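You operate a simulated robot arm through the tools that you are given. There is no shell and no other tool. Be economical: measure what you need, move in short steps, check, and stop when the job is done.

The job below is to be done with a simulated two-armed robot. You get a single attempt, and the scene is never put back.

Task
Brush the rust off flat bar J2 in the jig, then lay it on the firebricks.
Fine: clamp it first; use the yellow brush and put it back; leave the clamp open. Set down upright: yellow brush. What is to be rubbed or washed off counts as gone when no trace of it is left.

The check looks at the end state, three seconds after you hand in, the way a careful person would. Anything else that was tipped, shoved, dropped, spilled or broken makes it a failure.

Robot
Two 7-joint arms with fingered hands on one trunk, on a base that drives. Base frame: it is fixed to the floor where the robot stands at the start and does not move with it; the origin is under the middle of the robot, x ahead of it, y to its left, z up. Lengths are in mm, angles in degrees, forces in N, time in s.
The left shoulder is at the start at [40, 146, 1080], the right one opposite. With the tool pointing down near the work surface each hand reaches from about 280 to 720 mm from the robot's upright axis, wherever it stands, measured 20 degrees to its own side. Places, roughly: firebrick pad [1000, 400, 900]; green clamp lever [1700, -200, 1000]; grey flat bar [1500, 0, 1000]; jig [1600, -300, 900]; yellow brush (17x5x5 cm) [1300, -300, 900]. Payload 4 kg a hand.
Tool frame (each hand has its own): the origin (TCP) lies between the finger pads and is the grasp point; the fingertips stand 26 mm ahead of it; z points along the fingers, y is the line along which they close. Largest opening 148 mm; the body of the gripper starts 73 mm behind the TCP. The gripper is a hand of 3 fingers: y runs from the thumb to the fingers, the wrist lies at [0, 0, -224] in the tool frame, and closing takes about 1.5 s.
Orientation is that of the tool frame in the base frame, as a unit quaternion [x, y, z, w]. With the fingers straight down and closing along the base's y, the tool's x points along the base's -x, its y along +y and its z along -z.

Tools
- The arms move only by the tool apply_moves. It takes "left_series", "right_series" or both (then of equal length, played together; a hand with none holds still); each is a list of rows, each a list of 3 entries, a list of its own where there are three numbers: the finger opening in m, from 0 to 0.148, then the shift along the tool's x, y, z in units of 50 mm (1.0 is 50 mm), then the turn, a rotation vector about the tool's x, y, z in units of 5 degrees (1.0 is 5 degrees). In form: [[hand, [tx, ty, tz], [wx, wy, wz]], ...]. A call has 1 to 10 rows; each row shifts and turns the commanded pose from where the row before left it, along the tool's axes as they then stand. A call with a number of a shift or a turn outside -1 to 1 is refused whole. Rows are played at 5 a second. More than 50 mm and 8.6 degrees between two rows, or a gripper value outside its range, and nothing of the call is played. Where a pose cannot be reached the arm comes as near as it can. A force on the tool above 80 N (or 10 N above the force at the start of the call, whichever is more), or a blocked arm, ends the call early, and 0.2 s more pass. The fingers move at their own pace (about 108 mm/s each) and stop on an object; they squeeze with about 24 N. The grip force told is the motor's: it shows also when the fingers shut on nothing. Time passes only in rows, and 0.2 s behind the last, so rows that do not move let the fingers close. The reply holds the time, the measured pose of the TCP, the force on the tool along the base axes, the opening and the grip force, in the units named above and with some noise, with the torque about the TCP (base axes, N m) and any sound that the robot's microphone picked up.
- Cameras (640 x 400 px; columns grow to the right, rows downward): "scene" is now at [112.6, -11.2, 1338.3]; the picture's right is [-0.10, -1.00, 0.00], its down [-0.27, 0.03, -0.96] and it looks along [0.96, -0.10, -0.27] (base axes); focal length 276 px, centre (320, 200). "left" rides on the left gripper at [-68, -39, -90] in its tool frame; the picture's right is [0.50, -0.87, 0.00], its down [0.66, 0.38, -0.65] and it looks along [0.57, 0.33, 0.76] (tool axes); focal length 222 px, centre (320, 200). "right" rides on the right gripper at [68, -39, -90] in its tool frame; the picture's right is [0.50, 0.87, 0.00], its down [-0.66, 0.38, -0.65] and it looks along [-0.57, 0.33, 0.76] (tool axes); focal length 222 px, centre (320, 200). There is no depth. A picture from a camera that has moved, and an enlarged one, comes with that camera's place and axes in the base frame and with its lens.
- get_image(camera): a new picture of that camera. The clock stands still meanwhile.
- move_column(by): slides the trunk up (or, below 0, down) by that many mm; the arms and the scene camera ride with it, the base frame stays. It gives what a move gives, with no picture.
- drive_base(legs): drives the robot by 1 to 6 legs, each [ahead, left, turn to the left] in mm, mm and degrees, along the robot's own axes; the way and the turn of a leg run together, so that a leg with both is an arc; at most 1500 mm and 180 degrees a leg. The arms and the cameras ride along, it lands a little off, and it stops where it bumps. It gives what a move gives.
- hand_shape(shape, hand): the hand has 3 fingers and takes this shape, open, in about a second: jaw (thumb against the fingers, like two jaws); tri (thumb and two fingers); tip (a fingertip pinch); poke (one finger out to press); point (the index stretched); flat (the hand flat); cup (the hand cupped); fist (a fist). The gripper value then closes the fingers along that shape, each until it touches; the sizes above hold for jaw. It gives what a move gives, with no picture.
- turn_head(pan, tilt): turns the head with the scene camera to pan (to the left, within 86 degrees either way) and tilt (down, from -29 to 69), counted from straight ahead of the robot. It gives what a move gives.
- zoom(camera, box): a new picture of the part [left, top, right, bottom] of that camera's present view, enlarged. The clock stands still meanwhile.
- finish_job(): hands the job in; it is judged then, once.

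Go step by step. Nothing tells you exact positions but the pictures and the camera data: compare them with the known pose of the tool, close in by small moves and look again before you grip or let go. The budget is 120 turns and 100 pictures, counting those below and the enlarged ones. Unless the task says otherwise, let go and move clear before handing in, and close with one line.

The tools are called after ">>>" as a command line: name --argument value ..., lists and objects as JSON in quotes. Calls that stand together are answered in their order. apply_moves: Moves the arms, as the interface text tells. Its arguments: {"type":"object","properties":{"left_series":{"type":"array"},"right_series":{"type":"array"}},"required":[]} The other tools are called the same way: move_column (by) slides the trunk up or down; hand_shape (shape, hand) gives the hand a shape; drive_base (legs) drives the base; turn_head (pan, tilt) turns the head that bears the scene camera; get_image (camera) takes a picture; zoom (camera, box) takes an enlarged picture of a part of a camera's view; finish_job () hands the job in.

At the start:

```text
clock: 0.0
left_tcp_pos: [464.5, 151.9, 1101.4]
left_ee_rot: [0.0, 1.0, 0.0, 0.001]
left_wrist_force: [0.1, 0.5, -0.3]
left_ft_torque: [-0.01, 0.0, -0.03]
left_opening: 147.7
left_grasp_force: 0.0
left_shape: jaw
right_tcp_pos: [422.8, -161.7, 1199.1]
right_ee_rot: [0.0, 1.0, 0.0, 0.0]
right_wrist_force: [0.0, -0.1, -0.4]
right_ft_torque: [0.01, 0.0, 0.03]
right_opening: 147.8
right_grasp_force: 0.0
right_shape: jaw
trunk travel left (down, up): [-250.0, 256.0]
robot x, y, heading: [1.9, -2.1, 0.1]
head pan, tilt: [-5.7, 15.6]
```

scene: 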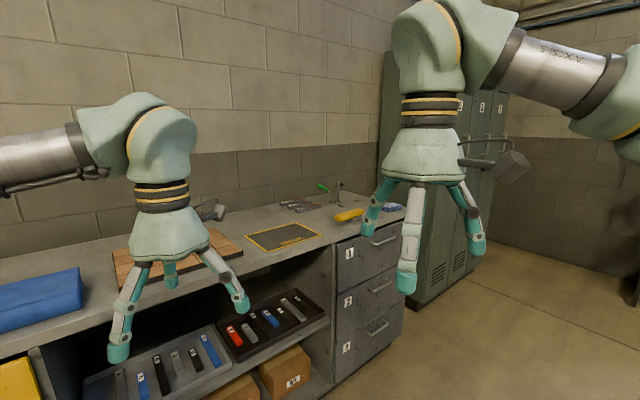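
right: 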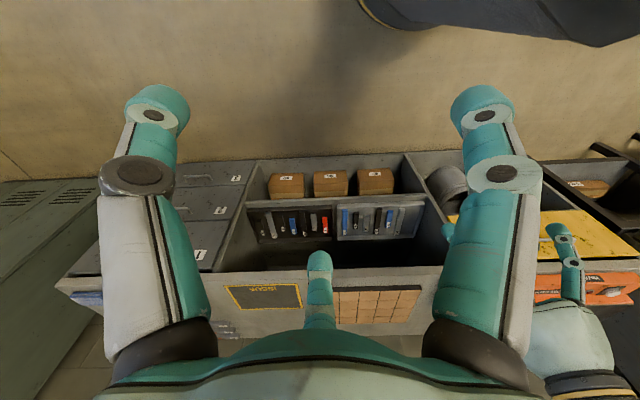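
left: 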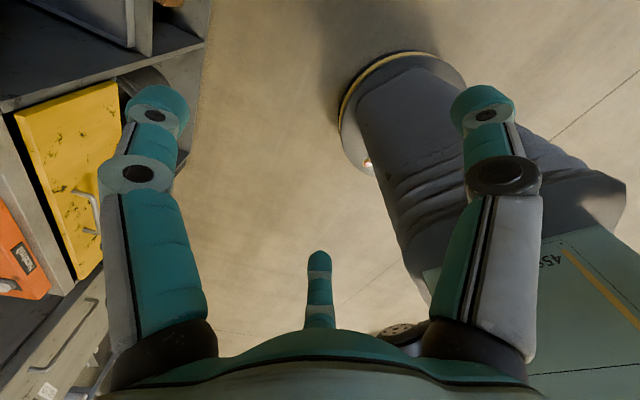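

I see the bench ahead with the jig, brush and firebricks at its right part. First I look closer at the work area.

>>> zoom --camera "scene" --box '[220, 160, 420, 285]'

>>> zoom --camera "scene" --box '[80, 220, 340, 400]'

```text
3.20 times, centred on (320, 222) of scene
camera zoom: at [112.6, -11.2, 1338.3], right [-0.1, -1.0, 0.0], down [-0.27, 0.03, -0.96], along [0.96, -0.1, -0.27], focal length 884 px, centre (320, 128)
```

zoom: 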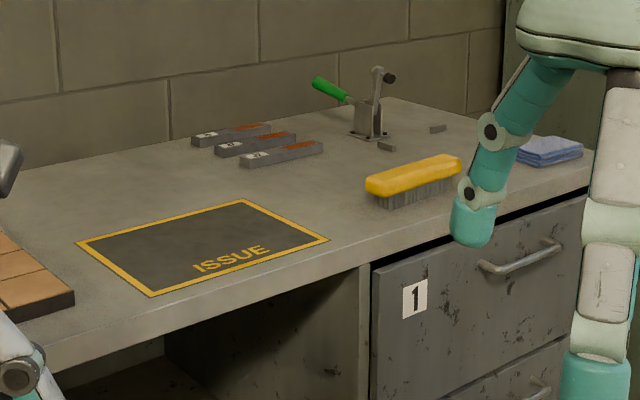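

```text
2.22 times, centred on (210, 310) of scene
camera zoom: at [112.6, -11.2, 1338.3], right [-0.1, -1.0, 0.0], down [-0.27, 0.03, -0.96], along [0.96, -0.1, -0.27], focal length 614 px, centre (564, -44)
```

zoom: 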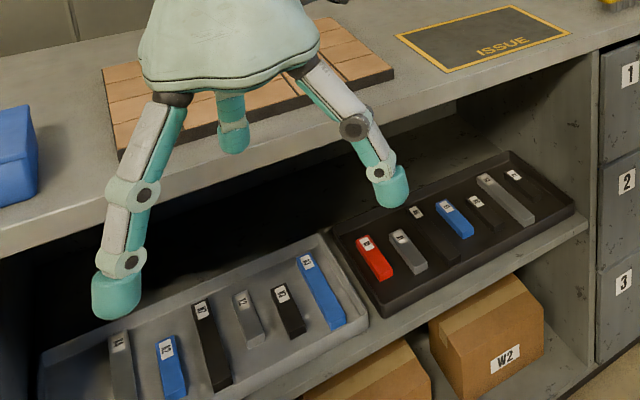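

Bench edge runs obliquely (about 31° heading faces it). I raise the trunk slightly, turn square to the bench and approach in front of bars and jig.

>>> move_column --by 60

>>> drive_base --legs '[[0, 0, 31.3], [0, -905, 0], [350, 0, 0]]'

>>> turn_head --pan -8 --tilt 35

>>> get_image --camera "scene"

```text
clock: 1.0
left_tcp_pos: [464.7, 151.3, 1161.6]
left_ee_rot: [0.001, 1.0, 0.0, 0.001]
left_wrist_force: [0.4, 0.2, -0.1]
left_ft_torque: [0.01, -0.01, -0.02]
left_opening: 147.9
left_grasp_force: 0.0
left_shape: jaw
right_tcp_pos: [421.6, -160.4, 1257.8]
right_ee_rot: [0.0, 1.0, 0.0, 0.001]
right_wrist_force: [-0.3, 0.0, 0.0]
right_ft_torque: [-0.02, 0.01, -0.04]
right_opening: 147.8
right_grasp_force: 0.1
right_shape: jaw
trunk travel left (down, up): [-310.0, 196.0]
robot x, y, heading: [-1.9, 2.2, 0.0]
head pan, tilt: [-5.7, 15.6]
```

```text
clock: 9.2
left_tcp_pos: [1088.4, -216.5, 1161.5]
left_ee_rot: [-0.271, 0.963, -0.001, 0.0]
left_wrist_force: [-0.5, -0.8, 1.1]
left_ft_torque: [0.0, 0.0, 0.0]
left_opening: 148.0
left_grasp_force: 0.1
left_shape: jaw
right_tcp_pos: [1214.8, -505.7, 1258.6]
right_ee_rot: [-0.272, 0.962, 0.0, 0.0]
right_wrist_force: [0.1, 0.0, 0.2]
right_ft_torque: [0.02, -0.02, 0.0]
right_opening: 148.2
right_grasp_force: 0.1
right_shape: jaw
trunk travel left (down, up): [-310.0, 196.0]
robot x, y, heading: [773.9, -585.4, 31.5]
head pan, tilt: [-5.7, 15.6]
```

```text
clock: 10.0
left_tcp_pos: [1088.4, -215.1, 1160.7]
left_ee_rot: [-0.272, 0.962, 0.0, 0.0]
left_wrist_force: [1.1, 0.1, 0.0]
left_ft_torque: [0.02, 0.01, -0.03]
left_opening: 147.8
left_grasp_force: 0.1
left_shape: jaw
right_tcp_pos: [1217.2, -504.5, 1257.6]
right_ee_rot: [-0.271, 0.962, 0.0, 0.0]
right_wrist_force: [-0.1, -0.1, 0.1]
right_ft_torque: [0.01, -0.01, 0.03]
right_opening: 147.9
right_grasp_force: 0.2
right_shape: jaw
trunk travel left (down, up): [-310.0, 196.0]
robot x, y, heading: [774.4, -588.6, 31.7]
head pan, tilt: [-8.0, 35.0]
```

```text
94 pictures are left
camera scene: at [869.8, -543.6, 1366.6], right [0.4, -0.92, 0.0], down [-0.53, -0.23, -0.82], along [0.75, 0.33, -0.57], focal length 276 px, centre (320, 200)
```

scene: 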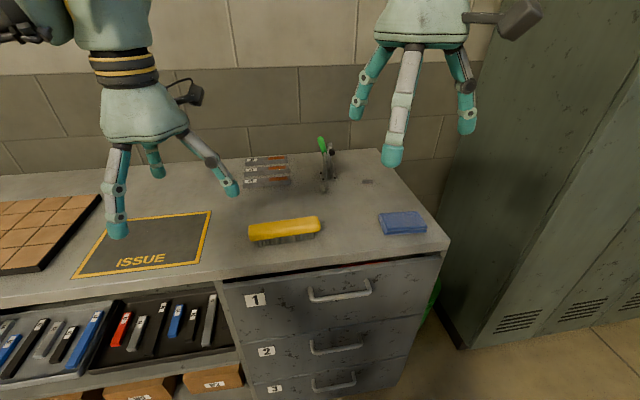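

The view is now square-on. I zoom in on jig, bars and brush.

>>> zoom --camera "scene" --box '[230, 125, 390, 225]'

>>> zoom --camera "scene" --box '[235, 130, 299, 195]'

>>> zoom --camera "scene" --box '[300, 125, 380, 200]'

```text
4.00 times, centred on (310, 175) of scene
camera zoom: at [869.8, -543.6, 1366.6], right [0.4, -0.92, 0.0], down [-0.53, -0.23, -0.82], along [0.75, 0.33, -0.57], focal length 1106 px, centre (360, 300)
```

zoom: 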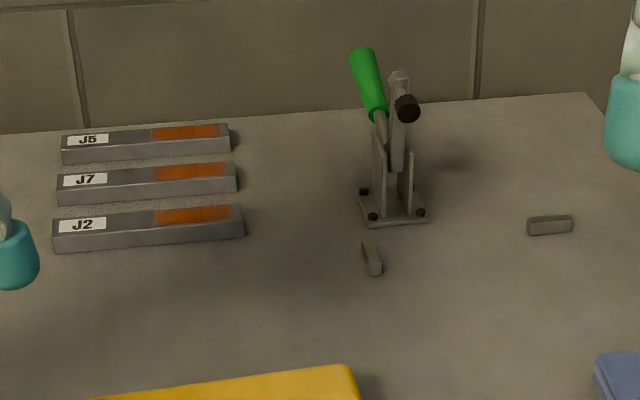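

```text
6.15 times, centred on (267, 162) of scene
camera zoom: at [869.8, -543.6, 1366.6], right [0.4, -0.92, 0.0], down [-0.53, -0.23, -0.82], along [0.75, 0.33, -0.57], focal length 1701 px, centre (646, 431)
```

zoom: 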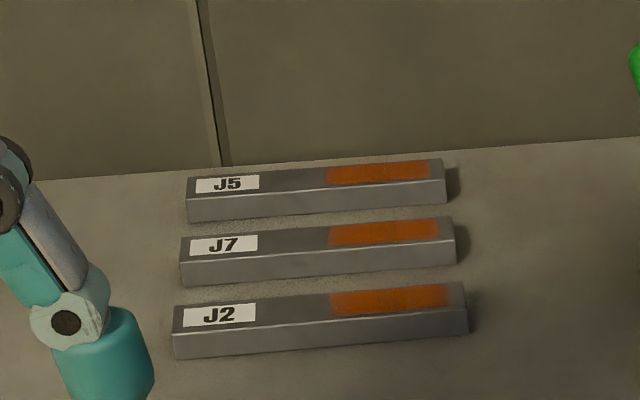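

```text
5.33 times, centred on (340, 162) of scene
camera zoom: at [869.8, -543.6, 1366.6], right [0.4, -0.92, 0.0], down [-0.53, -0.23, -0.82], along [0.75, 0.33, -0.57], focal length 1474 px, centre (213, 400)
```

zoom: 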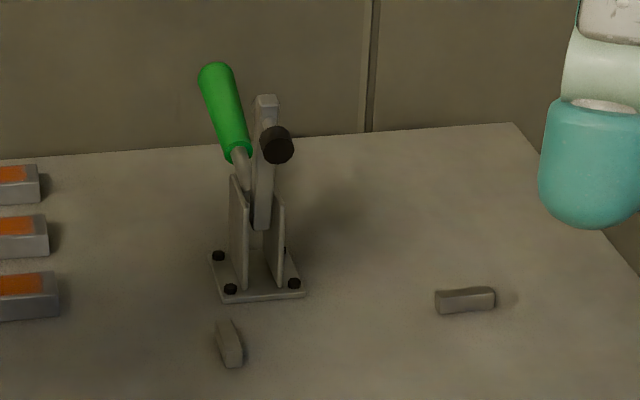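

The bars (J2 nearest) lie left of the jig; the jig has a left-end stop, a back stop and an open toggle clamp. I check the base clearance by looking down before driving nearer.

>>> turn_head --pan 0 --tilt 69

>>> get_image --camera "scene"

```text
clock: 11.0
left_tcp_pos: [1089.3, -214.9, 1160.9]
left_ee_rot: [-0.271, 0.963, 0.001, 0.001]
left_wrist_force: [-0.4, -0.1, -0.5]
left_ft_torque: [-0.02, 0.0, -0.01]
left_opening: 148.0
left_grasp_force: 0.0
left_shape: jaw
right_tcp_pos: [1214.6, -504.4, 1258.9]
right_ee_rot: [-0.272, 0.962, 0.0, 0.0]
right_wrist_force: [-0.2, 0.6, 0.3]
right_ft_torque: [0.0, 0.0, -0.01]
right_opening: 147.9
right_grasp_force: 0.0
right_shape: jaw
trunk travel left (down, up): [-310.0, 196.0]
robot x, y, heading: [769.2, -583.1, 31.5]
head pan, tilt: [0.0, 68.8]
```

```text
90 pictures are left
camera scene: at [836.6, -549.6, 1322.9], right [0.52, -0.85, 0.0], down [-0.79, -0.49, -0.36], along [0.31, 0.19, -0.93], focal length 276 px, centre (320, 200)
```

scene: 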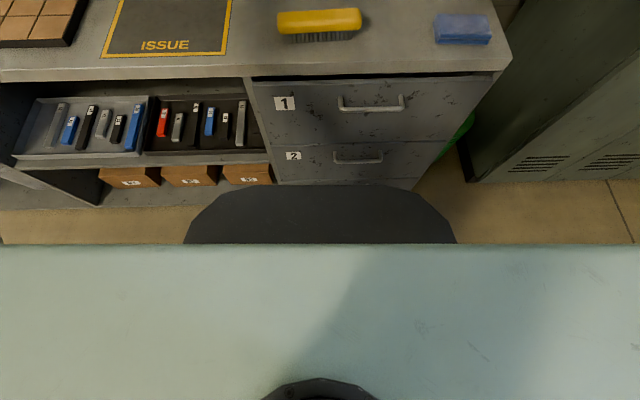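

I inch toward the bench in stages and check clearance.

>>> drive_base --legs '[[130, -40, 0]]'

>>> get_image --camera "scene"

```text
clock: 12.3
left_tcp_pos: [1217.1, -182.1, 1162.5]
left_ee_rot: [-0.271, 0.962, 0.0, 0.001]
left_wrist_force: [-0.8, 0.7, -0.2]
left_ft_torque: [-0.02, -0.03, 0.01]
left_opening: 147.6
left_grasp_force: 0.0
left_shape: jaw
right_tcp_pos: [1344.2, -470.6, 1258.5]
right_ee_rot: [-0.272, 0.962, 0.0, 0.001]
right_wrist_force: [0.7, 0.0, 1.1]
right_ft_torque: [-0.02, -0.01, 0.02]
right_opening: 148.0
right_grasp_force: 0.0
right_shape: jaw
trunk travel left (down, up): [-310.0, 196.0]
robot x, y, heading: [901.6, -553.1, 31.6]
head pan, tilt: [0.0, 68.8]
```

```text
89 pictures are left
camera scene: at [965.0, -516.7, 1323.0], right [0.52, -0.85, 0.0], down [-0.79, -0.49, -0.36], along [0.31, 0.19, -0.93], focal length 276 px, centre (320, 200)
```

scene: 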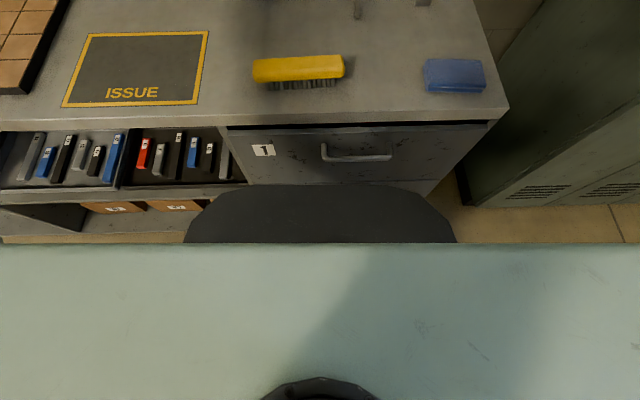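

>>> drive_base --legs '[[60, 0, 0]]'

>>> turn_head --pan -10 --tilt 52

>>> get_image --camera "scene"

```text
clock: 13.3
left_tcp_pos: [1264.7, -154.5, 1164.2]
left_ee_rot: [-0.272, 0.962, 0.001, 0.002]
left_wrist_force: [-0.2, 1.4, 0.1]
left_ft_torque: [-0.01, 0.01, 0.01]
left_opening: 147.9
left_grasp_force: 0.1
left_shape: jaw
right_tcp_pos: [1392.4, -442.2, 1259.4]
right_ee_rot: [-0.272, 0.962, 0.001, 0.002]
right_wrist_force: [-1.0, 0.3, -0.3]
right_ft_torque: [0.03, -0.01, -0.01]
right_opening: 148.0
right_grasp_force: 0.1
right_shape: jaw
trunk travel left (down, up): [-310.0, 196.0]
robot x, y, heading: [955.1, -526.4, 31.5]
head pan, tilt: [0.0, 68.8]
```

```text
clock: 14.1
left_tcp_pos: [1269.1, -151.4, 1161.5]
left_ee_rot: [-0.271, 0.963, 0.0, 0.0]
left_wrist_force: [0.6, -0.1, 0.0]
left_ft_torque: [0.01, 0.03, 0.0]
left_opening: 148.1
left_grasp_force: 0.1
left_shape: jaw
right_tcp_pos: [1397.5, -439.9, 1258.3]
right_ee_rot: [-0.272, 0.962, 0.0, 0.001]
right_wrist_force: [0.0, 0.4, 0.1]
right_ft_torque: [0.02, 0.02, 0.01]
right_opening: 147.8
right_grasp_force: 0.0
right_shape: jaw
trunk travel left (down, up): [-310.0, 196.0]
robot x, y, heading: [954.1, -523.7, 31.4]
head pan, tilt: [-10.0, 52.0]
```

```text
88 pictures are left
camera scene: at [1040.0, -486.6, 1341.9], right [0.37, -0.93, 0.0], down [-0.73, -0.29, -0.61], along [0.57, 0.23, -0.79], focal length 276 px, centre (320, 200)
```

scene: 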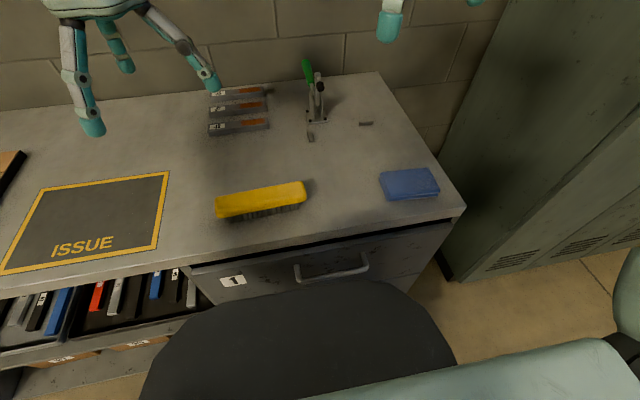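

>>> drive_base --legs '[[50, 0, 0]]'

>>> get_image --camera "scene"

```text
clock: 15.0
left_tcp_pos: [1306.2, -128.8, 1165.8]
left_ee_rot: [-0.271, 0.962, 0.0, 0.004]
left_wrist_force: [-0.9, -0.1, -0.1]
left_ft_torque: [0.01, -0.03, 0.0]
left_opening: 148.1
left_grasp_force: 0.1
left_shape: jaw
right_tcp_pos: [1432.1, -418.2, 1261.3]
right_ee_rot: [-0.273, 0.962, 0.002, 0.003]
right_wrist_force: [-1.3, -0.6, 0.0]
right_ft_torque: [0.06, -0.01, 0.0]
right_opening: 148.1
right_grasp_force: 0.1
right_shape: jaw
trunk travel left (down, up): [-310.0, 196.0]
robot x, y, heading: [994.7, -495.0, 31.6]
head pan, tilt: [-10.0, 52.0]
```

```text
87 pictures are left
camera scene: at [1075.0, -465.0, 1342.6], right [0.37, -0.93, 0.0], down [-0.73, -0.29, -0.62], along [0.58, 0.23, -0.79], focal length 276 px, centre (320, 200)
```

scene: 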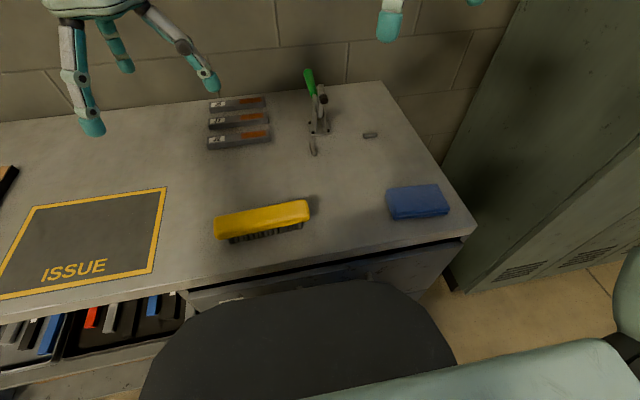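

>>> get_image --camera "right"

>>> zoom --camera "scene" --box '[190, 60, 390, 185]'

```text
86 pictures are left
camera right: at [1395.8, -487.6, 1350.4], right [-0.88, 0.48, 0.0], down [0.36, 0.66, 0.66], along [0.32, 0.58, -0.75], focal length 222 px, centre (320, 200)
```

right: 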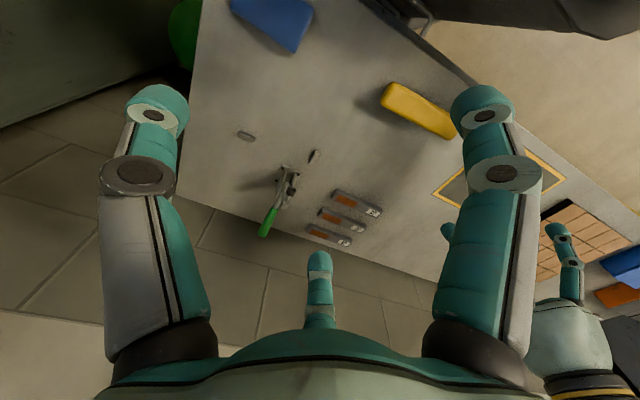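

```text
3.20 times, centred on (290, 122) of scene
camera zoom: at [1075.0, -465.0, 1342.6], right [0.37, -0.93, 0.0], down [-0.73, -0.29, -0.62], along [0.58, 0.23, -0.79], focal length 884 px, centre (416, 448)
```

zoom: 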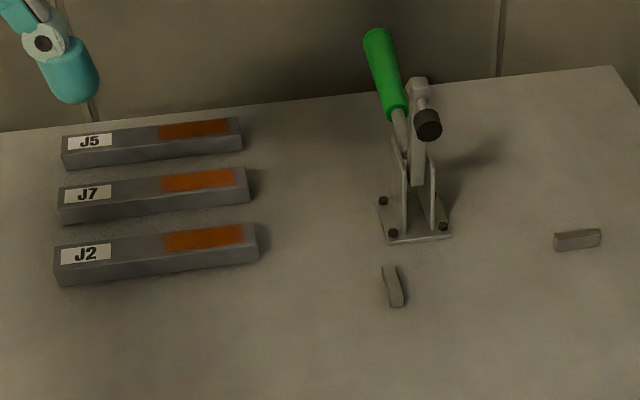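

>>> zoom --camera "right" --box '[220, 110, 400, 260]'

>>> zoom --camera "right" --box '[230, 120, 330, 245]'

```text
2.67 times, centred on (310, 185) of right
camera zoom: at [1395.8, -487.6, 1350.4], right [-0.88, 0.48, 0.0], down [0.36, 0.66, 0.66], along [0.32, 0.58, -0.75], focal length 592 px, centre (347, 240)
```

zoom: 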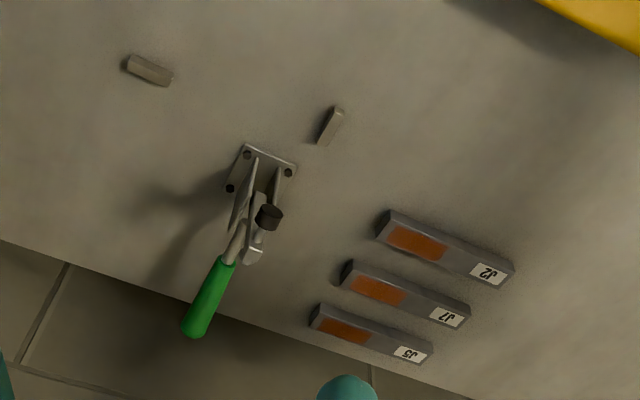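

```text
3.20 times, centred on (280, 182) of right
camera zoom: at [1395.8, -487.6, 1350.4], right [-0.88, 0.48, 0.0], down [0.36, 0.66, 0.66], along [0.32, 0.58, -0.75], focal length 711 px, centre (448, 256)
```

zoom: 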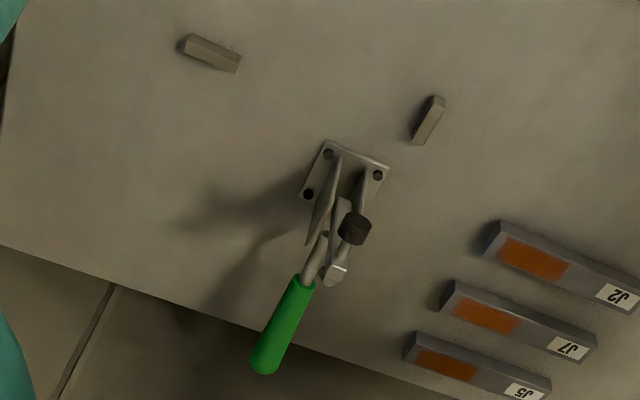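

J2 is about 640 ahead and 87 left of the robot; the jig is about 580 ahead and 165 right. The left hand goes above J2 and turns so the fingers close along the bar's width.

>>> apply_moves --left_series '[[0.07, [-0.8, -0.4, 0], [0, 0, 0]], [0.07, [-0.8, -0.4, 0], [0, 0, 0]], [0.07, [-0.8, -0.4, 0], [0, 0, 0]], [0.07, [-0.7, -0.3, 0], [0, 0, 0]], [0.07, [0, 0, 0], [0, 0, 1]], [0.07, [0, 0, 0], [0, 0, 1]], [0.07, [0, 0, 0], [0, 0, 1]], [0.07, [0, 0, 0], [0, 0, 1]], [0.07, [0, 0, 0], [0, 0, 1]], [0.07, [0, 0, 0], [0, 0, 1]]]'

>>> apply_moves --left_series '[[0.07, [0, 0, 0], [0, 0, 1]], [0.07, [0, 0, 0], [0, 0, 1]], [0.07, [0, 0, 0], [0, 0, 1]], [0.07, [0, 0, 0], [0, 0, 1]], [0.07, [0, 0, 0], [0, 0, 1]], [0.07, [0, 0, 0], [0, 0, 1]]]'

>>> apply_moves --left_series '[[0.07, [0, 0, 0], [0, 0, 1]], [0.07, [0, 0, 0], [0, 0, 1]], [0.07, [0, 0, 0], [0, 0, 1]], [0.07, [0, 0, 0], [0, 0, 1]], [0.07, [0, 0, 0], [0, 0, 1]], [0.07, [0, 0, 0], [0, 0, 1]]]'

>>> get_image --camera "scene"

>>> get_image --camera "left"

```text
clock: 17.2
left_tcp_pos: [1482.0, -109.5, 1162.9]
left_ee_rot: [-0.013, 1.0, 0.001, 0.001]
left_wrist_force: [0.3, 0.7, 0.3]
left_ft_torque: [0.0, -0.02, 0.01]
left_opening: 70.3
left_grasp_force: 0.1
left_shape: jaw
right_tcp_pos: [1437.1, -415.6, 1258.6]
right_ee_rot: [-0.272, 0.962, 0.001, 0.001]
right_wrist_force: [0.6, 0.4, 0.3]
right_ft_torque: [0.01, -0.01, 0.03]
right_opening: 148.1
right_grasp_force: 0.1
right_shape: jaw
trunk travel left (down, up): [-310.0, 196.0]
robot x, y, heading: [995.6, -497.8, 31.6]
head pan, tilt: [-10.0, 52.0]
```

```text
clock: 18.6
left_tcp_pos: [1479.2, -110.3, 1162.8]
left_ee_rot: [0.247, 0.969, 0.001, 0.002]
left_wrist_force: [0.3, -0.2, -0.3]
left_ft_torque: [0.02, 0.0, -0.01]
left_opening: 70.3
left_grasp_force: 0.0
left_shape: jaw
right_tcp_pos: [1437.2, -415.4, 1258.6]
right_ee_rot: [-0.272, 0.962, 0.001, 0.0]
right_wrist_force: [0.2, -0.2, -0.3]
right_ft_torque: [0.01, 0.0, -0.01]
right_opening: 148.0
right_grasp_force: 0.0
right_shape: jaw
trunk travel left (down, up): [-310.0, 196.0]
robot x, y, heading: [992.0, -498.3, 31.4]
head pan, tilt: [-10.0, 52.0]
```

```text
clock: 20.0
left_tcp_pos: [1422.7, -120.6, 1136.3]
left_ee_rot: [0.489, 0.872, 0.001, 0.002]
left_wrist_force: [0.2, 0.1, 0.2]
left_ft_torque: [-0.01, -0.01, 0.01]
left_opening: 70.3
left_grasp_force: 0.1
left_shape: jaw
left hand out of reach, approached as far as the arm can: row 1, 2, 3, 4, 5, 6
right_tcp_pos: [1436.9, -413.0, 1258.4]
right_ee_rot: [-0.272, 0.962, 0.0, 0.001]
right_wrist_force: [0.5, 0.6, -0.8]
right_ft_torque: [-0.02, -0.02, 0.0]
right_opening: 148.0
right_grasp_force: 0.1
right_shape: jaw
trunk travel left (down, up): [-310.0, 196.0]
robot x, y, heading: [994.9, -498.2, 31.3]
head pan, tilt: [-10.0, 52.0]
```

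```text
82 pictures are left
camera scene: at [1080.4, -460.7, 1342.1], right [0.37, -0.93, 0.0], down [-0.73, -0.29, -0.62], along [0.57, 0.23, -0.79], focal length 276 px, centre (320, 200)
```

scene: 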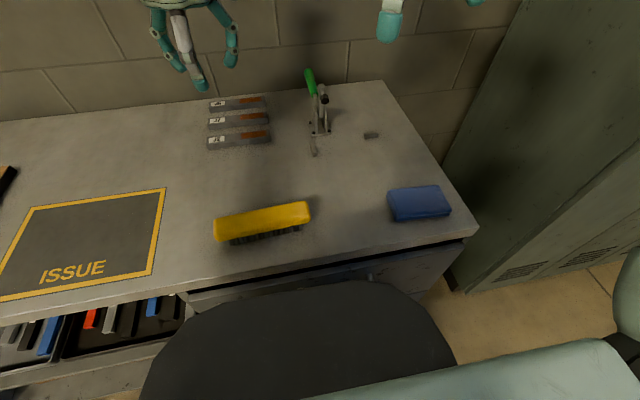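

```text
81 pictures are left
camera left: at [1425.7, -198.2, 1228.2], right [-1.0, -0.03, 0.0], down [-0.02, 0.76, 0.65], along [-0.01, 0.65, -0.76], focal length 222 px, centre (320, 200)
```

left: 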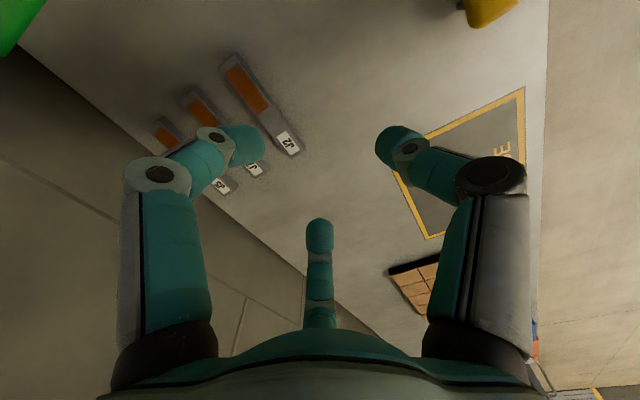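

The reach is short only when the hand is high; I lower it and check the pose.

>>> apply_moves --left_series '[[0.07, [0, 0, 0.8], [0, 0, 0]], [0.07, [0, 0, 0.8], [0, 0, 0]], [0.07, [0, 0, 0.8], [0, 0, 0]]]'

>>> get_image --camera "scene"

>>> get_image --camera "left"

```text
clock: 20.8
left_tcp_pos: [1424.3, -121.1, 1015.6]
left_ee_rot: [0.488, 0.873, 0.001, 0.001]
left_wrist_force: [-0.2, -0.5, -0.1]
left_ft_torque: [0.0, 0.0, 0.01]
left_opening: 70.3
left_grasp_force: 0.1
left_shape: jaw
right_tcp_pos: [1437.3, -414.4, 1258.4]
right_ee_rot: [-0.272, 0.962, 0.001, 0.0]
right_wrist_force: [0.3, -0.2, 0.0]
right_ft_torque: [-0.02, 0.0, 0.02]
right_opening: 148.0
right_grasp_force: 0.0
right_shape: jaw
trunk travel left (down, up): [-310.0, 196.0]
robot x, y, heading: [995.2, -497.6, 31.5]
head pan, tilt: [-10.0, 52.0]
```

```text
80 pictures are left
camera scene: at [1080.9, -461.6, 1342.1], right [0.37, -0.93, 0.0], down [-0.73, -0.29, -0.62], along [0.57, 0.23, -0.79], focal length 276 px, centre (320, 200)
```

scene: 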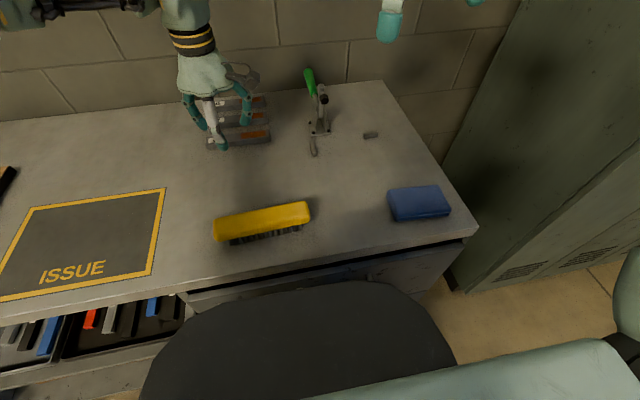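

```text
79 pictures are left
camera left: at [1426.1, -199.1, 1108.5], right [-1.0, -0.03, 0.0], down [-0.02, 0.76, 0.65], along [-0.02, 0.65, -0.76], focal length 222 px, centre (320, 200)
```

left: 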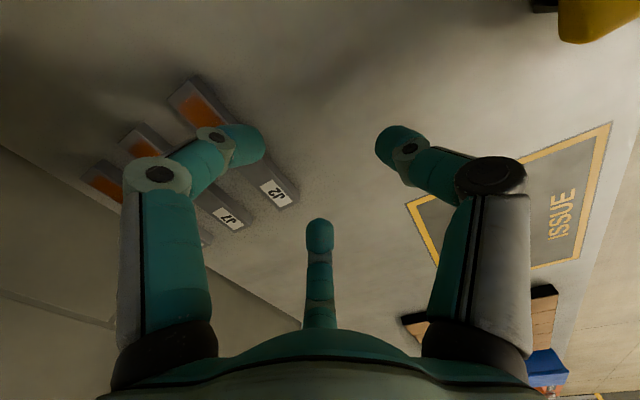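

J2 matches my estimate (centre ≈641 ahead, 88 left). I move above it, slightly toward its rust end, and descend partway.

>>> apply_moves --left_series '[[0.07, [-0.25, 0.8, 0], [0, 0, 0]], [0.07, [-0.25, 0.77, 0], [0, 0, 0]], [0.07, [0, 0, 0.6], [0, 0, 0]], [0.07, [0, 0, 0.6], [0, 0, 0]], [0.07, [0, 0, 0], [0, 0, 0]]]'

>>> get_image --camera "left"

>>> zoom --camera "scene" --box '[170, 60, 330, 160]'

```text
clock: 22.0
left_tcp_pos: [1484.1, -108.8, 956.9]
left_ee_rot: [0.488, 0.873, 0.001, 0.001]
left_wrist_force: [-0.9, -0.1, -0.2]
left_ft_torque: [0.03, -0.02, 0.01]
left_opening: 70.6
left_grasp_force: 0.0
left_shape: jaw
left hand out of reach, approached as far as the arm can: row 2
right_tcp_pos: [1436.1, -415.5, 1259.5]
right_ee_rot: [-0.272, 0.962, 0.002, 0.001]
right_wrist_force: [0.2, 0.3, 0.0]
right_ft_torque: [0.0, -0.06, -0.02]
right_opening: 147.9
right_grasp_force: 0.1
right_shape: jaw
trunk travel left (down, up): [-310.0, 196.0]
robot x, y, heading: [992.5, -497.4, 31.6]
head pan, tilt: [-10.0, 52.0]
```

```text
78 pictures are left
camera left: at [1485.8, -186.2, 1048.2], right [-1.0, -0.03, 0.0], down [-0.02, 0.76, 0.65], along [-0.01, 0.65, -0.76], focal length 222 px, centre (320, 200)
```

left: 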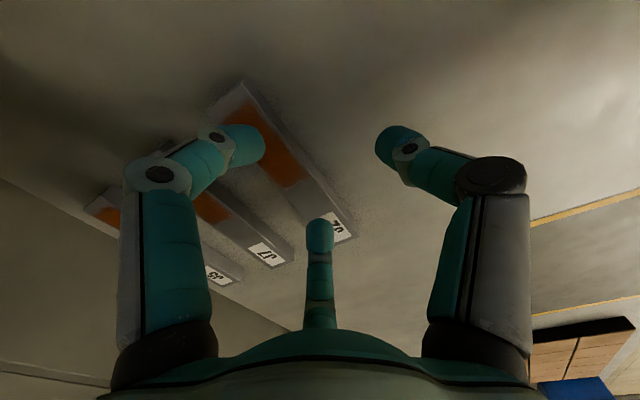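

```text
4.00 times, centred on (250, 110) of scene
camera zoom: at [1080.0, -462.1, 1342.2], right [0.37, -0.93, 0.0], down [-0.73, -0.29, -0.62], along [0.57, 0.23, -0.79], focal length 1106 px, centre (600, 560)
```

zoom: 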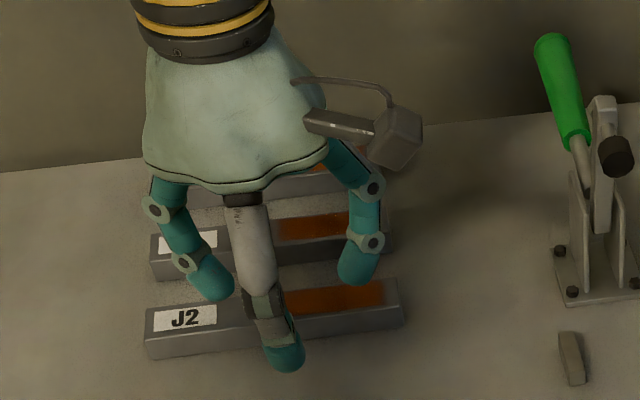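

>>> apply_moves --left_series '[[0.07, [0, 0.2, 0], [0, 0, 0]], [0.07, [0, 0.18, 0], [0, 0, 0]], [0.07, [0, 0, 0], [0, 0, 0]]]'

>>> get_image --camera "left"

>>> zoom --camera "scene" --box '[170, 60, 330, 160]'

```text
clock: 22.8
left_tcp_pos: [1492.8, -104.1, 955.7]
left_ee_rot: [0.488, 0.873, 0.0, 0.0]
left_wrist_force: [0.6, 0.8, -0.5]
left_ft_torque: [-0.01, 0.01, -0.02]
left_opening: 70.3
left_grasp_force: 0.0
left_shape: jaw
left hand out of reach, approached as far as the arm can: row 2
right_tcp_pos: [1437.8, -415.1, 1258.3]
right_ee_rot: [-0.272, 0.962, 0.001, 0.0]
right_wrist_force: [0.6, 0.6, 0.1]
right_ft_torque: [-0.04, 0.01, 0.01]
right_opening: 148.1
right_grasp_force: 0.0
right_shape: jaw
trunk travel left (down, up): [-310.0, 196.0]
robot x, y, heading: [993.8, -496.6, 31.4]
head pan, tilt: [-10.0, 52.0]
```

```text
76 pictures are left
camera left: at [1494.7, -180.1, 1048.3], right [-1.0, -0.03, 0.0], down [-0.02, 0.76, 0.65], along [-0.02, 0.65, -0.76], focal length 222 px, centre (320, 200)
```

left: 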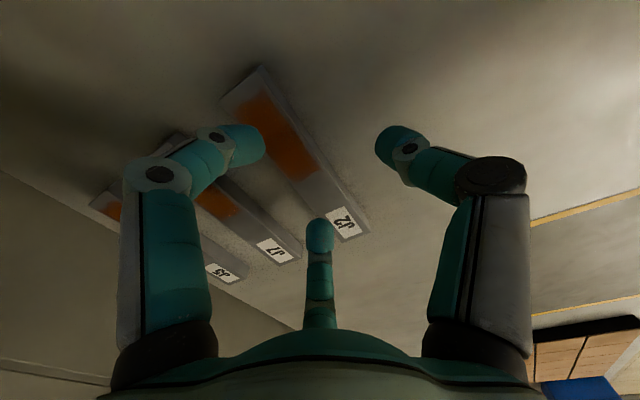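

```text
4.00 times, centred on (250, 110) of scene
camera zoom: at [1080.5, -461.6, 1342.1], right [0.37, -0.93, 0.0], down [-0.73, -0.29, -0.62], along [0.57, 0.23, -0.79], focal length 1106 px, centre (600, 560)
```

zoom: 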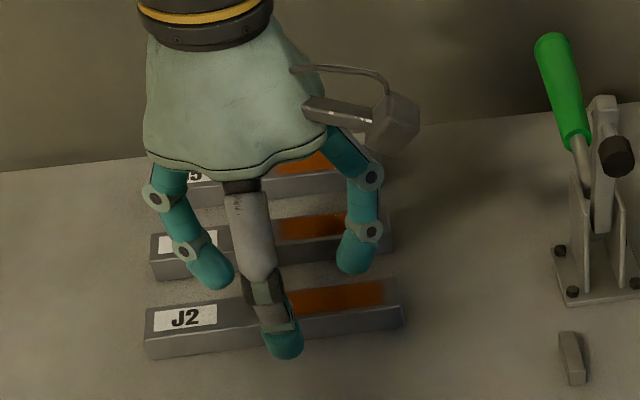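

Reach ends ~10 mm short; I lift a bit and drive 40 mm nearer.

>>> apply_moves --left_series '[[0.07, [0, -0.3, -0.6], [0, 0, 0]]]'

>>> drive_base --legs '[[40, 0, 0]]'

>>> get_image --camera "scene"

```text
clock: 23.2
left_tcp_pos: [1480.3, -111.9, 987.0]
left_ee_rot: [0.488, 0.873, 0.001, 0.002]
left_wrist_force: [-0.7, 0.5, -0.7]
left_ft_torque: [-0.01, 0.0, 0.0]
left_opening: 70.7
left_grasp_force: 0.0
left_shape: jaw
right_tcp_pos: [1436.1, -414.1, 1259.8]
right_ee_rot: [-0.272, 0.962, 0.0, 0.001]
right_wrist_force: [0.2, -0.1, -0.3]
right_ft_torque: [0.0, 0.02, -0.03]
right_opening: 147.9
right_grasp_force: 0.0
right_shape: jaw
trunk travel left (down, up): [-310.0, 196.0]
robot x, y, heading: [995.4, -496.8, 31.4]
head pan, tilt: [-10.0, 52.0]
```

```text
clock: 24.1
left_tcp_pos: [1497.9, -100.3, 983.7]
left_ee_rot: [0.488, 0.873, -0.001, 0.0]
left_wrist_force: [-0.1, 0.4, -0.6]
left_ft_torque: [-0.01, 0.01, -0.01]
left_opening: 70.4
left_grasp_force: 0.1
left_shape: jaw
right_tcp_pos: [1454.0, -403.8, 1257.6]
right_ee_rot: [-0.273, 0.962, 0.001, -0.001]
right_wrist_force: [-0.6, 0.5, 0.4]
right_ft_torque: [-0.01, 0.06, -0.01]
right_opening: 147.8
right_grasp_force: 0.0
right_shape: jaw
trunk travel left (down, up): [-310.0, 196.0]
robot x, y, heading: [1006.7, -489.3, 31.6]
head pan, tilt: [-10.0, 52.0]
stopped in leg 1: the robot was blocked; the commanded pose is now the measured one
```

```text
74 pictures are left
camera scene: at [1098.6, -450.8, 1341.7], right [0.37, -0.93, 0.0], down [-0.73, -0.29, -0.61], along [0.57, 0.22, -0.79], focal length 276 px, centre (320, 200)
```

scene: 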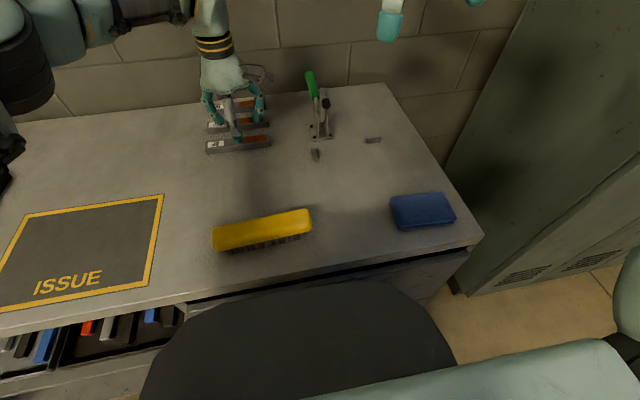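

The base touched the bench front; I back off a few millimetres and move the hand to the grip point.

>>> drive_base --legs '[[-4, 0, 0]]'

>>> apply_moves --left_series '[[0.07, [0, 0.1, 0.3], [0, 0, 0]], [0.07, [0, 0.1, 0.25], [0, 0, 0]], [0.07, [0, 0, 0], [0, 0, 0]]]'

>>> zoom --camera "scene" --box '[170, 65, 330, 165]'

```text
clock: 24.8
left_tcp_pos: [1491.3, -103.8, 985.7]
left_ee_rot: [0.488, 0.873, -0.001, 0.001]
left_wrist_force: [1.0, -0.2, -0.6]
left_ft_torque: [0.05, 0.01, -0.03]
left_opening: 70.2
left_grasp_force: 0.0
left_shape: jaw
right_tcp_pos: [1449.7, -407.7, 1258.2]
right_ee_rot: [-0.273, 0.962, 0.001, 0.001]
right_wrist_force: [0.5, -0.5, 0.0]
right_ft_torque: [-0.02, 0.01, 0.01]
right_opening: 147.9
right_grasp_force: 0.0
right_shape: jaw
trunk travel left (down, up): [-310.0, 196.0]
robot x, y, heading: [1006.0, -490.3, 31.3]
head pan, tilt: [-10.0, 52.0]
```

```text
clock: 25.6
left_tcp_pos: [1499.9, -98.3, 958.5]
left_ee_rot: [0.489, 0.872, 0.0, 0.001]
left_wrist_force: [-0.1, -0.1, -1.0]
left_ft_torque: [-0.01, -0.01, -0.01]
left_opening: 70.3
left_grasp_force: 0.0
left_shape: jaw
right_tcp_pos: [1446.5, -407.7, 1258.7]
right_ee_rot: [-0.273, 0.962, 0.002, 0.002]
right_wrist_force: [0.3, 0.9, -0.5]
right_ft_torque: [0.01, -0.01, -0.01]
right_opening: 148.2
right_grasp_force: 0.0
right_shape: jaw
trunk travel left (down, up): [-310.0, 196.0]
robot x, y, heading: [1005.4, -491.8, 31.4]
head pan, tilt: [-10.0, 52.0]
```

```text
4.00 times, centred on (250, 115) of scene
camera zoom: at [1090.7, -455.6, 1342.2], right [0.37, -0.93, 0.0], down [-0.73, -0.29, -0.62], along [0.57, 0.23, -0.79], focal length 1106 px, centre (600, 540)
```

zoom: 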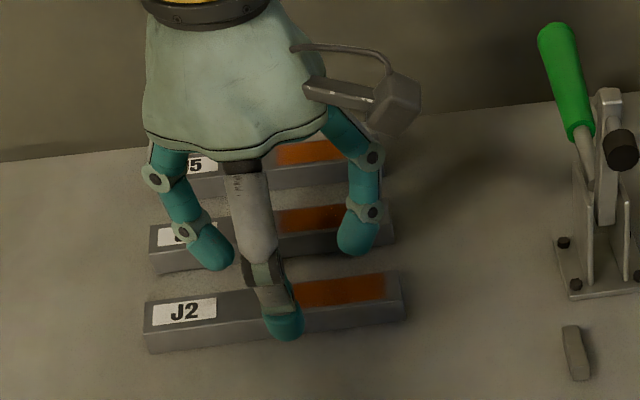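

>>> apply_moves --left_series '[[0.07, [-0.05, 0.03, 0.2], [0, 0, 0]], [0.07, [0, 0, 0.2], [0, 0, 0]], [0.07, [0, 0, 0.15], [0, 0, 0]], [0.07, [0, 0, 0], [0, 0, 0]]]'

>>> get_image --camera "left"

>>> zoom --camera "scene" --box '[170, 65, 330, 165]'

```text
clock: 26.6
left_tcp_pos: [1503.3, -101.1, 940.0]
left_ee_rot: [0.488, 0.873, 0.007, 0.005]
left_wrist_force: [2.7, 1.5, 45.6]
left_ft_torque: [0.59, -0.77, -0.04]
left_opening: 72.1
left_grasp_force: 0.0
left_shape: jaw
right_tcp_pos: [1444.2, -411.4, 1261.3]
right_ee_rot: [-0.272, 0.962, 0.002, 0.003]
right_wrist_force: [0.0, 0.2, 0.0]
right_ft_torque: [0.02, 0.02, -0.02]
right_opening: 148.1
right_grasp_force: 0.0
right_shape: jaw
trunk travel left (down, up): [-310.0, 196.0]
robot x, y, heading: [1004.3, -494.5, 31.6]
head pan, tilt: [-10.0, 52.0]
```

```text
72 pictures are left
camera left: at [1503.3, -178.6, 1031.9], right [-1.0, -0.03, -0.02], down [-0.03, 0.75, 0.66], along [-0.01, 0.66, -0.75], focal length 222 px, centre (320, 200)
```

left: 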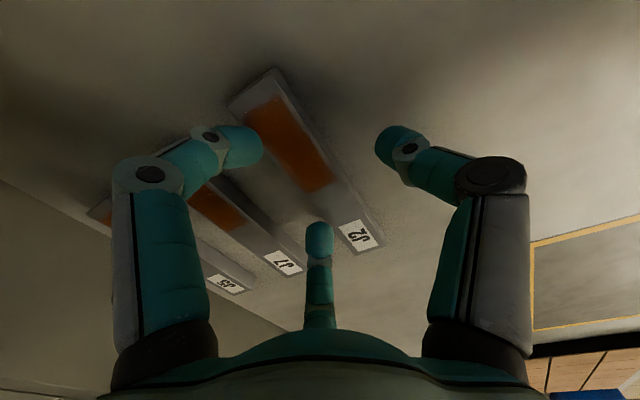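

```text
4.00 times, centred on (250, 115) of scene
camera zoom: at [1087.2, -458.5, 1342.8], right [0.37, -0.93, 0.0], down [-0.73, -0.29, -0.62], along [0.57, 0.23, -0.79], focal length 1106 px, centre (600, 540)
```

zoom: 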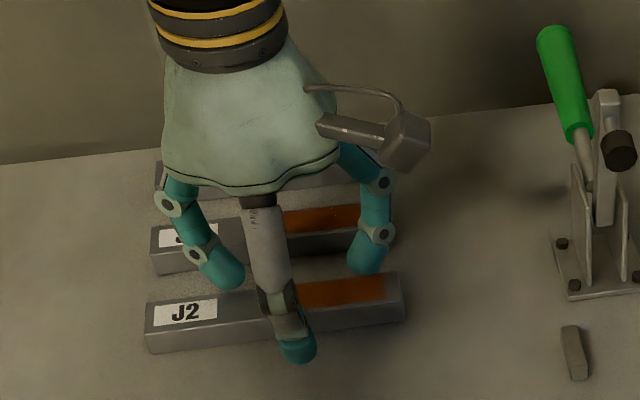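

I met a 45 N contact under the far fingers only, probably on the bar's back edge. I lift, open wider, and look again.

>>> apply_moves --left_series '[[0.1, [0, 0, -0.4], [0, 0, 0]], [0.1, [0, 0, 0], [0, 0, 0]], [0.1, [0, 0, 0], [0, 0, 0]]]'

>>> zoom --camera "left" --box '[160, 40, 480, 240]'

>>> zoom --camera "scene" --box '[190, 75, 302, 145]'

```text
clock: 27.4
left_tcp_pos: [1501.7, -102.0, 949.5]
left_ee_rot: [0.488, 0.873, 0.0, 0.001]
left_wrist_force: [-0.5, -0.4, 0.8]
left_ft_torque: [0.02, -0.01, 0.0]
left_opening: 99.6
left_grasp_force: 0.0
left_shape: jaw
right_tcp_pos: [1446.5, -406.6, 1258.4]
right_ee_rot: [-0.274, 0.962, 0.001, 0.001]
right_wrist_force: [-0.2, 0.2, -0.1]
right_ft_torque: [0.04, -0.04, 0.0]
right_opening: 147.8
right_grasp_force: 0.0
right_shape: jaw
trunk travel left (down, up): [-310.0, 196.0]
robot x, y, heading: [1007.4, -487.3, 31.8]
head pan, tilt: [-10.0, 52.0]
```

```text
2.00 times, centred on (320, 140) of left
camera zoom: at [1504.5, -177.8, 1042.5], right [-1.0, -0.03, 0.0], down [-0.02, 0.76, 0.65], along [-0.02, 0.65, -0.76], focal length 444 px, centre (320, 320)
```

zoom: 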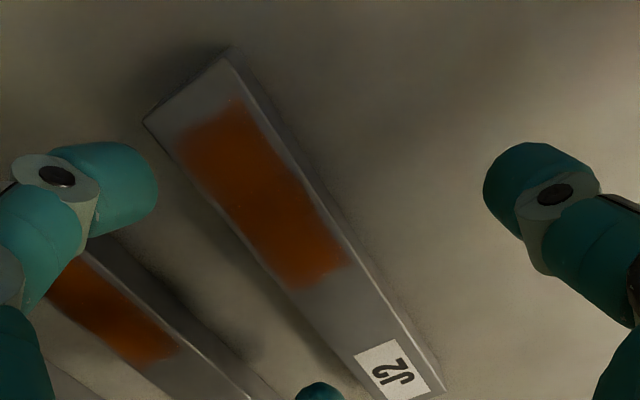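

```text
5.71 times, centred on (246, 110) of scene
camera zoom: at [1090.9, -455.4, 1342.1], right [0.37, -0.93, 0.0], down [-0.73, -0.29, -0.62], along [0.57, 0.23, -0.79], focal length 1579 px, centre (743, 714)
```

zoom: 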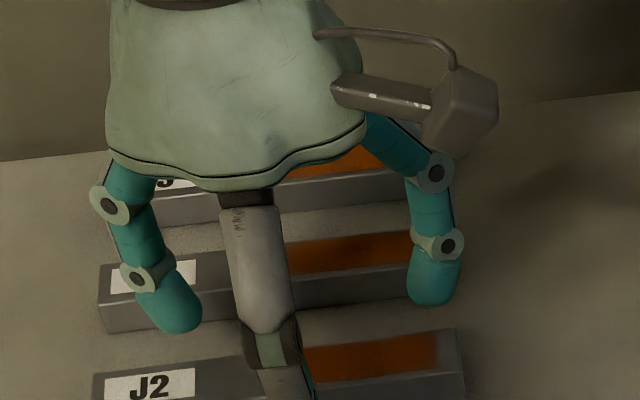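

The hand closes centrically (three fingers), and the bar's centre lies 5 mm beyond the TCP; I shift 10 mm forward, opening 80, and check.

>>> apply_moves --left_series '[[0.085, [0, 0.2, 0], [0, 0, 0]], [0.085, [0, 0, 0], [0, 0, 0]], [0.085, [0, 0, 0], [0, 0, 0]]]'

>>> zoom --camera "left" --box '[160, 40, 480, 240]'

```text
clock: 28.2
left_tcp_pos: [1510.6, -95.9, 949.8]
left_ee_rot: [0.487, 0.873, 0.001, 0.001]
left_wrist_force: [-0.8, -0.3, -0.5]
left_ft_torque: [0.02, 0.01, -0.02]
left_opening: 85.7
left_grasp_force: 0.0
left_shape: jaw
right_tcp_pos: [1446.7, -407.3, 1258.8]
right_ee_rot: [-0.273, 0.962, 0.001, 0.0]
right_wrist_force: [-0.5, -0.2, 0.2]
right_ft_torque: [0.02, 0.0, -0.02]
right_opening: 147.8
right_grasp_force: 0.0
right_shape: jaw
trunk travel left (down, up): [-310.0, 196.0]
robot x, y, heading: [1005.3, -491.8, 31.4]
head pan, tilt: [-10.0, 52.0]
```

```text
2.00 times, centred on (320, 140) of left
camera zoom: at [1513.0, -172.3, 1042.5], right [-1.0, -0.03, 0.0], down [-0.02, 0.76, 0.65], along [-0.02, 0.65, -0.76], focal length 444 px, centre (320, 320)
```

zoom: 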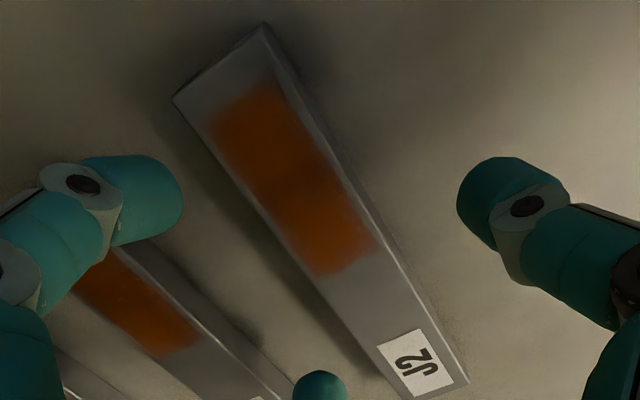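

>>> apply_moves --left_series '[[0.085, [0, 0, 0.15], [0, 0, 0]], [0.085, [0, 0, 0.15], [0, 0, 0]], [0.085, [0, 0, 0.1], [0, 0, 0]], [0.085, [0, 0, 0], [0, 0, 0]]]'

```text
clock: 29.2
left_tcp_pos: [1511.6, -95.6, 930.2]
left_ee_rot: [0.488, 0.873, 0.0, 0.001]
left_wrist_force: [0.8, -1.0, -0.3]
left_ft_torque: [0.0, 0.0, 0.02]
left_opening: 85.6
left_grasp_force: 0.1
left_shape: jaw
right_tcp_pos: [1448.3, -407.8, 1258.6]
right_ee_rot: [-0.273, 0.962, 0.001, 0.0]
right_wrist_force: [-0.5, 0.4, 0.8]
right_ft_torque: [0.02, -0.02, -0.02]
right_opening: 148.0
right_grasp_force: 0.1
right_shape: jaw
trunk travel left (down, up): [-310.0, 196.0]
robot x, y, heading: [1003.6, -493.9, 31.5]
head pan, tilt: [-10.0, 52.0]
```

>>> apply_moves --left_series '[[0.085, [0, 0, 0.08], [0, 0, 0]], [0.085, [0, 0, 0.06], [0, 0, 0]], [0.085, [0, 0, 0], [0, 0, 0]]]'

>>> zoom --camera "scene" --box '[190, 85, 302, 155]'

```text
clock: 30.0
left_tcp_pos: [1509.5, -94.6, 925.9]
left_ee_rot: [0.488, 0.873, 0.002, 0.002]
left_wrist_force: [0.9, 1.0, 13.9]
left_ft_torque: [0.23, -0.16, 0.01]
left_opening: 85.5
left_grasp_force: 0.0
left_shape: jaw
right_tcp_pos: [1445.6, -408.9, 1259.1]
right_ee_rot: [-0.274, 0.962, 0.001, 0.002]
right_wrist_force: [-0.2, 0.2, 0.9]
right_ft_torque: [0.01, -0.02, -0.03]
right_opening: 147.8
right_grasp_force: 0.0
right_shape: jaw
trunk travel left (down, up): [-310.0, 196.0]
robot x, y, heading: [1003.1, -493.6, 31.5]
head pan, tilt: [-10.0, 52.0]
```

```text
5.71 times, centred on (246, 120) of scene
camera zoom: at [1090.0, -456.3, 1342.4], right [0.37, -0.93, 0.0], down [-0.73, -0.29, -0.62], along [0.57, 0.23, -0.79], focal length 1579 px, centre (743, 657)
```

zoom: 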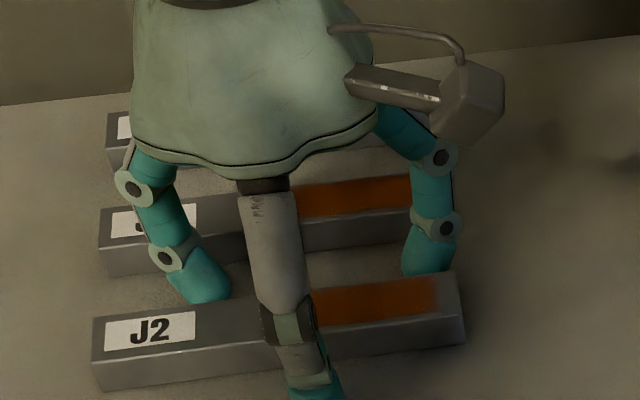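

Bench contact gives bench height ≈900. I lift 2 mm and close on the bar.

>>> apply_moves --left_series '[[0.085, [0, 0, -0.08], [0, 0, 0]], [0.0, [0, 0, 0], [0, 0, 0]], [0.0, [0, 0, 0], [0, 0, 0]], [0.0, [0, 0, 0], [0, 0, 0]], [0.0, [0, 0, 0], [0, 0, 0]], [0.0, [0, 0, 0], [0, 0, 0]], [0.0, [0, 0, 0], [0, 0, 0]], [0.0, [0, 0, 0], [0, 0, 0]]]'

>>> get_image --camera "left"

```text
clock: 31.8
left_tcp_pos: [1508.9, -96.5, 931.1]
left_ee_rot: [0.488, 0.873, 0.002, 0.002]
left_wrist_force: [-3.3, -1.6, 23.0]
left_ft_torque: [-0.28, 0.58, -0.02]
left_opening: 17.6
left_grasp_force: 23.9
left_shape: jaw
right_tcp_pos: [1445.4, -409.5, 1259.8]
right_ee_rot: [-0.273, 0.962, 0.002, 0.002]
right_wrist_force: [-0.6, -0.7, -0.8]
right_ft_torque: [0.0, -0.01, -0.01]
right_opening: 148.1
right_grasp_force: 0.1
right_shape: jaw
trunk travel left (down, up): [-310.0, 196.0]
robot x, y, heading: [1007.0, -492.3, 31.5]
head pan, tilt: [-10.0, 52.0]
```

```text
66 pictures are left
camera left: at [1511.2, -174.0, 1023.3], right [-1.0, -0.03, -0.01], down [-0.02, 0.76, 0.65], along [-0.01, 0.65, -0.76], focal length 222 px, centre (320, 200)
```

left: 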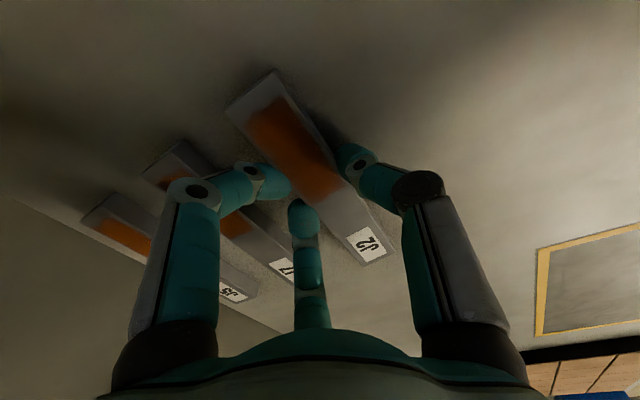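

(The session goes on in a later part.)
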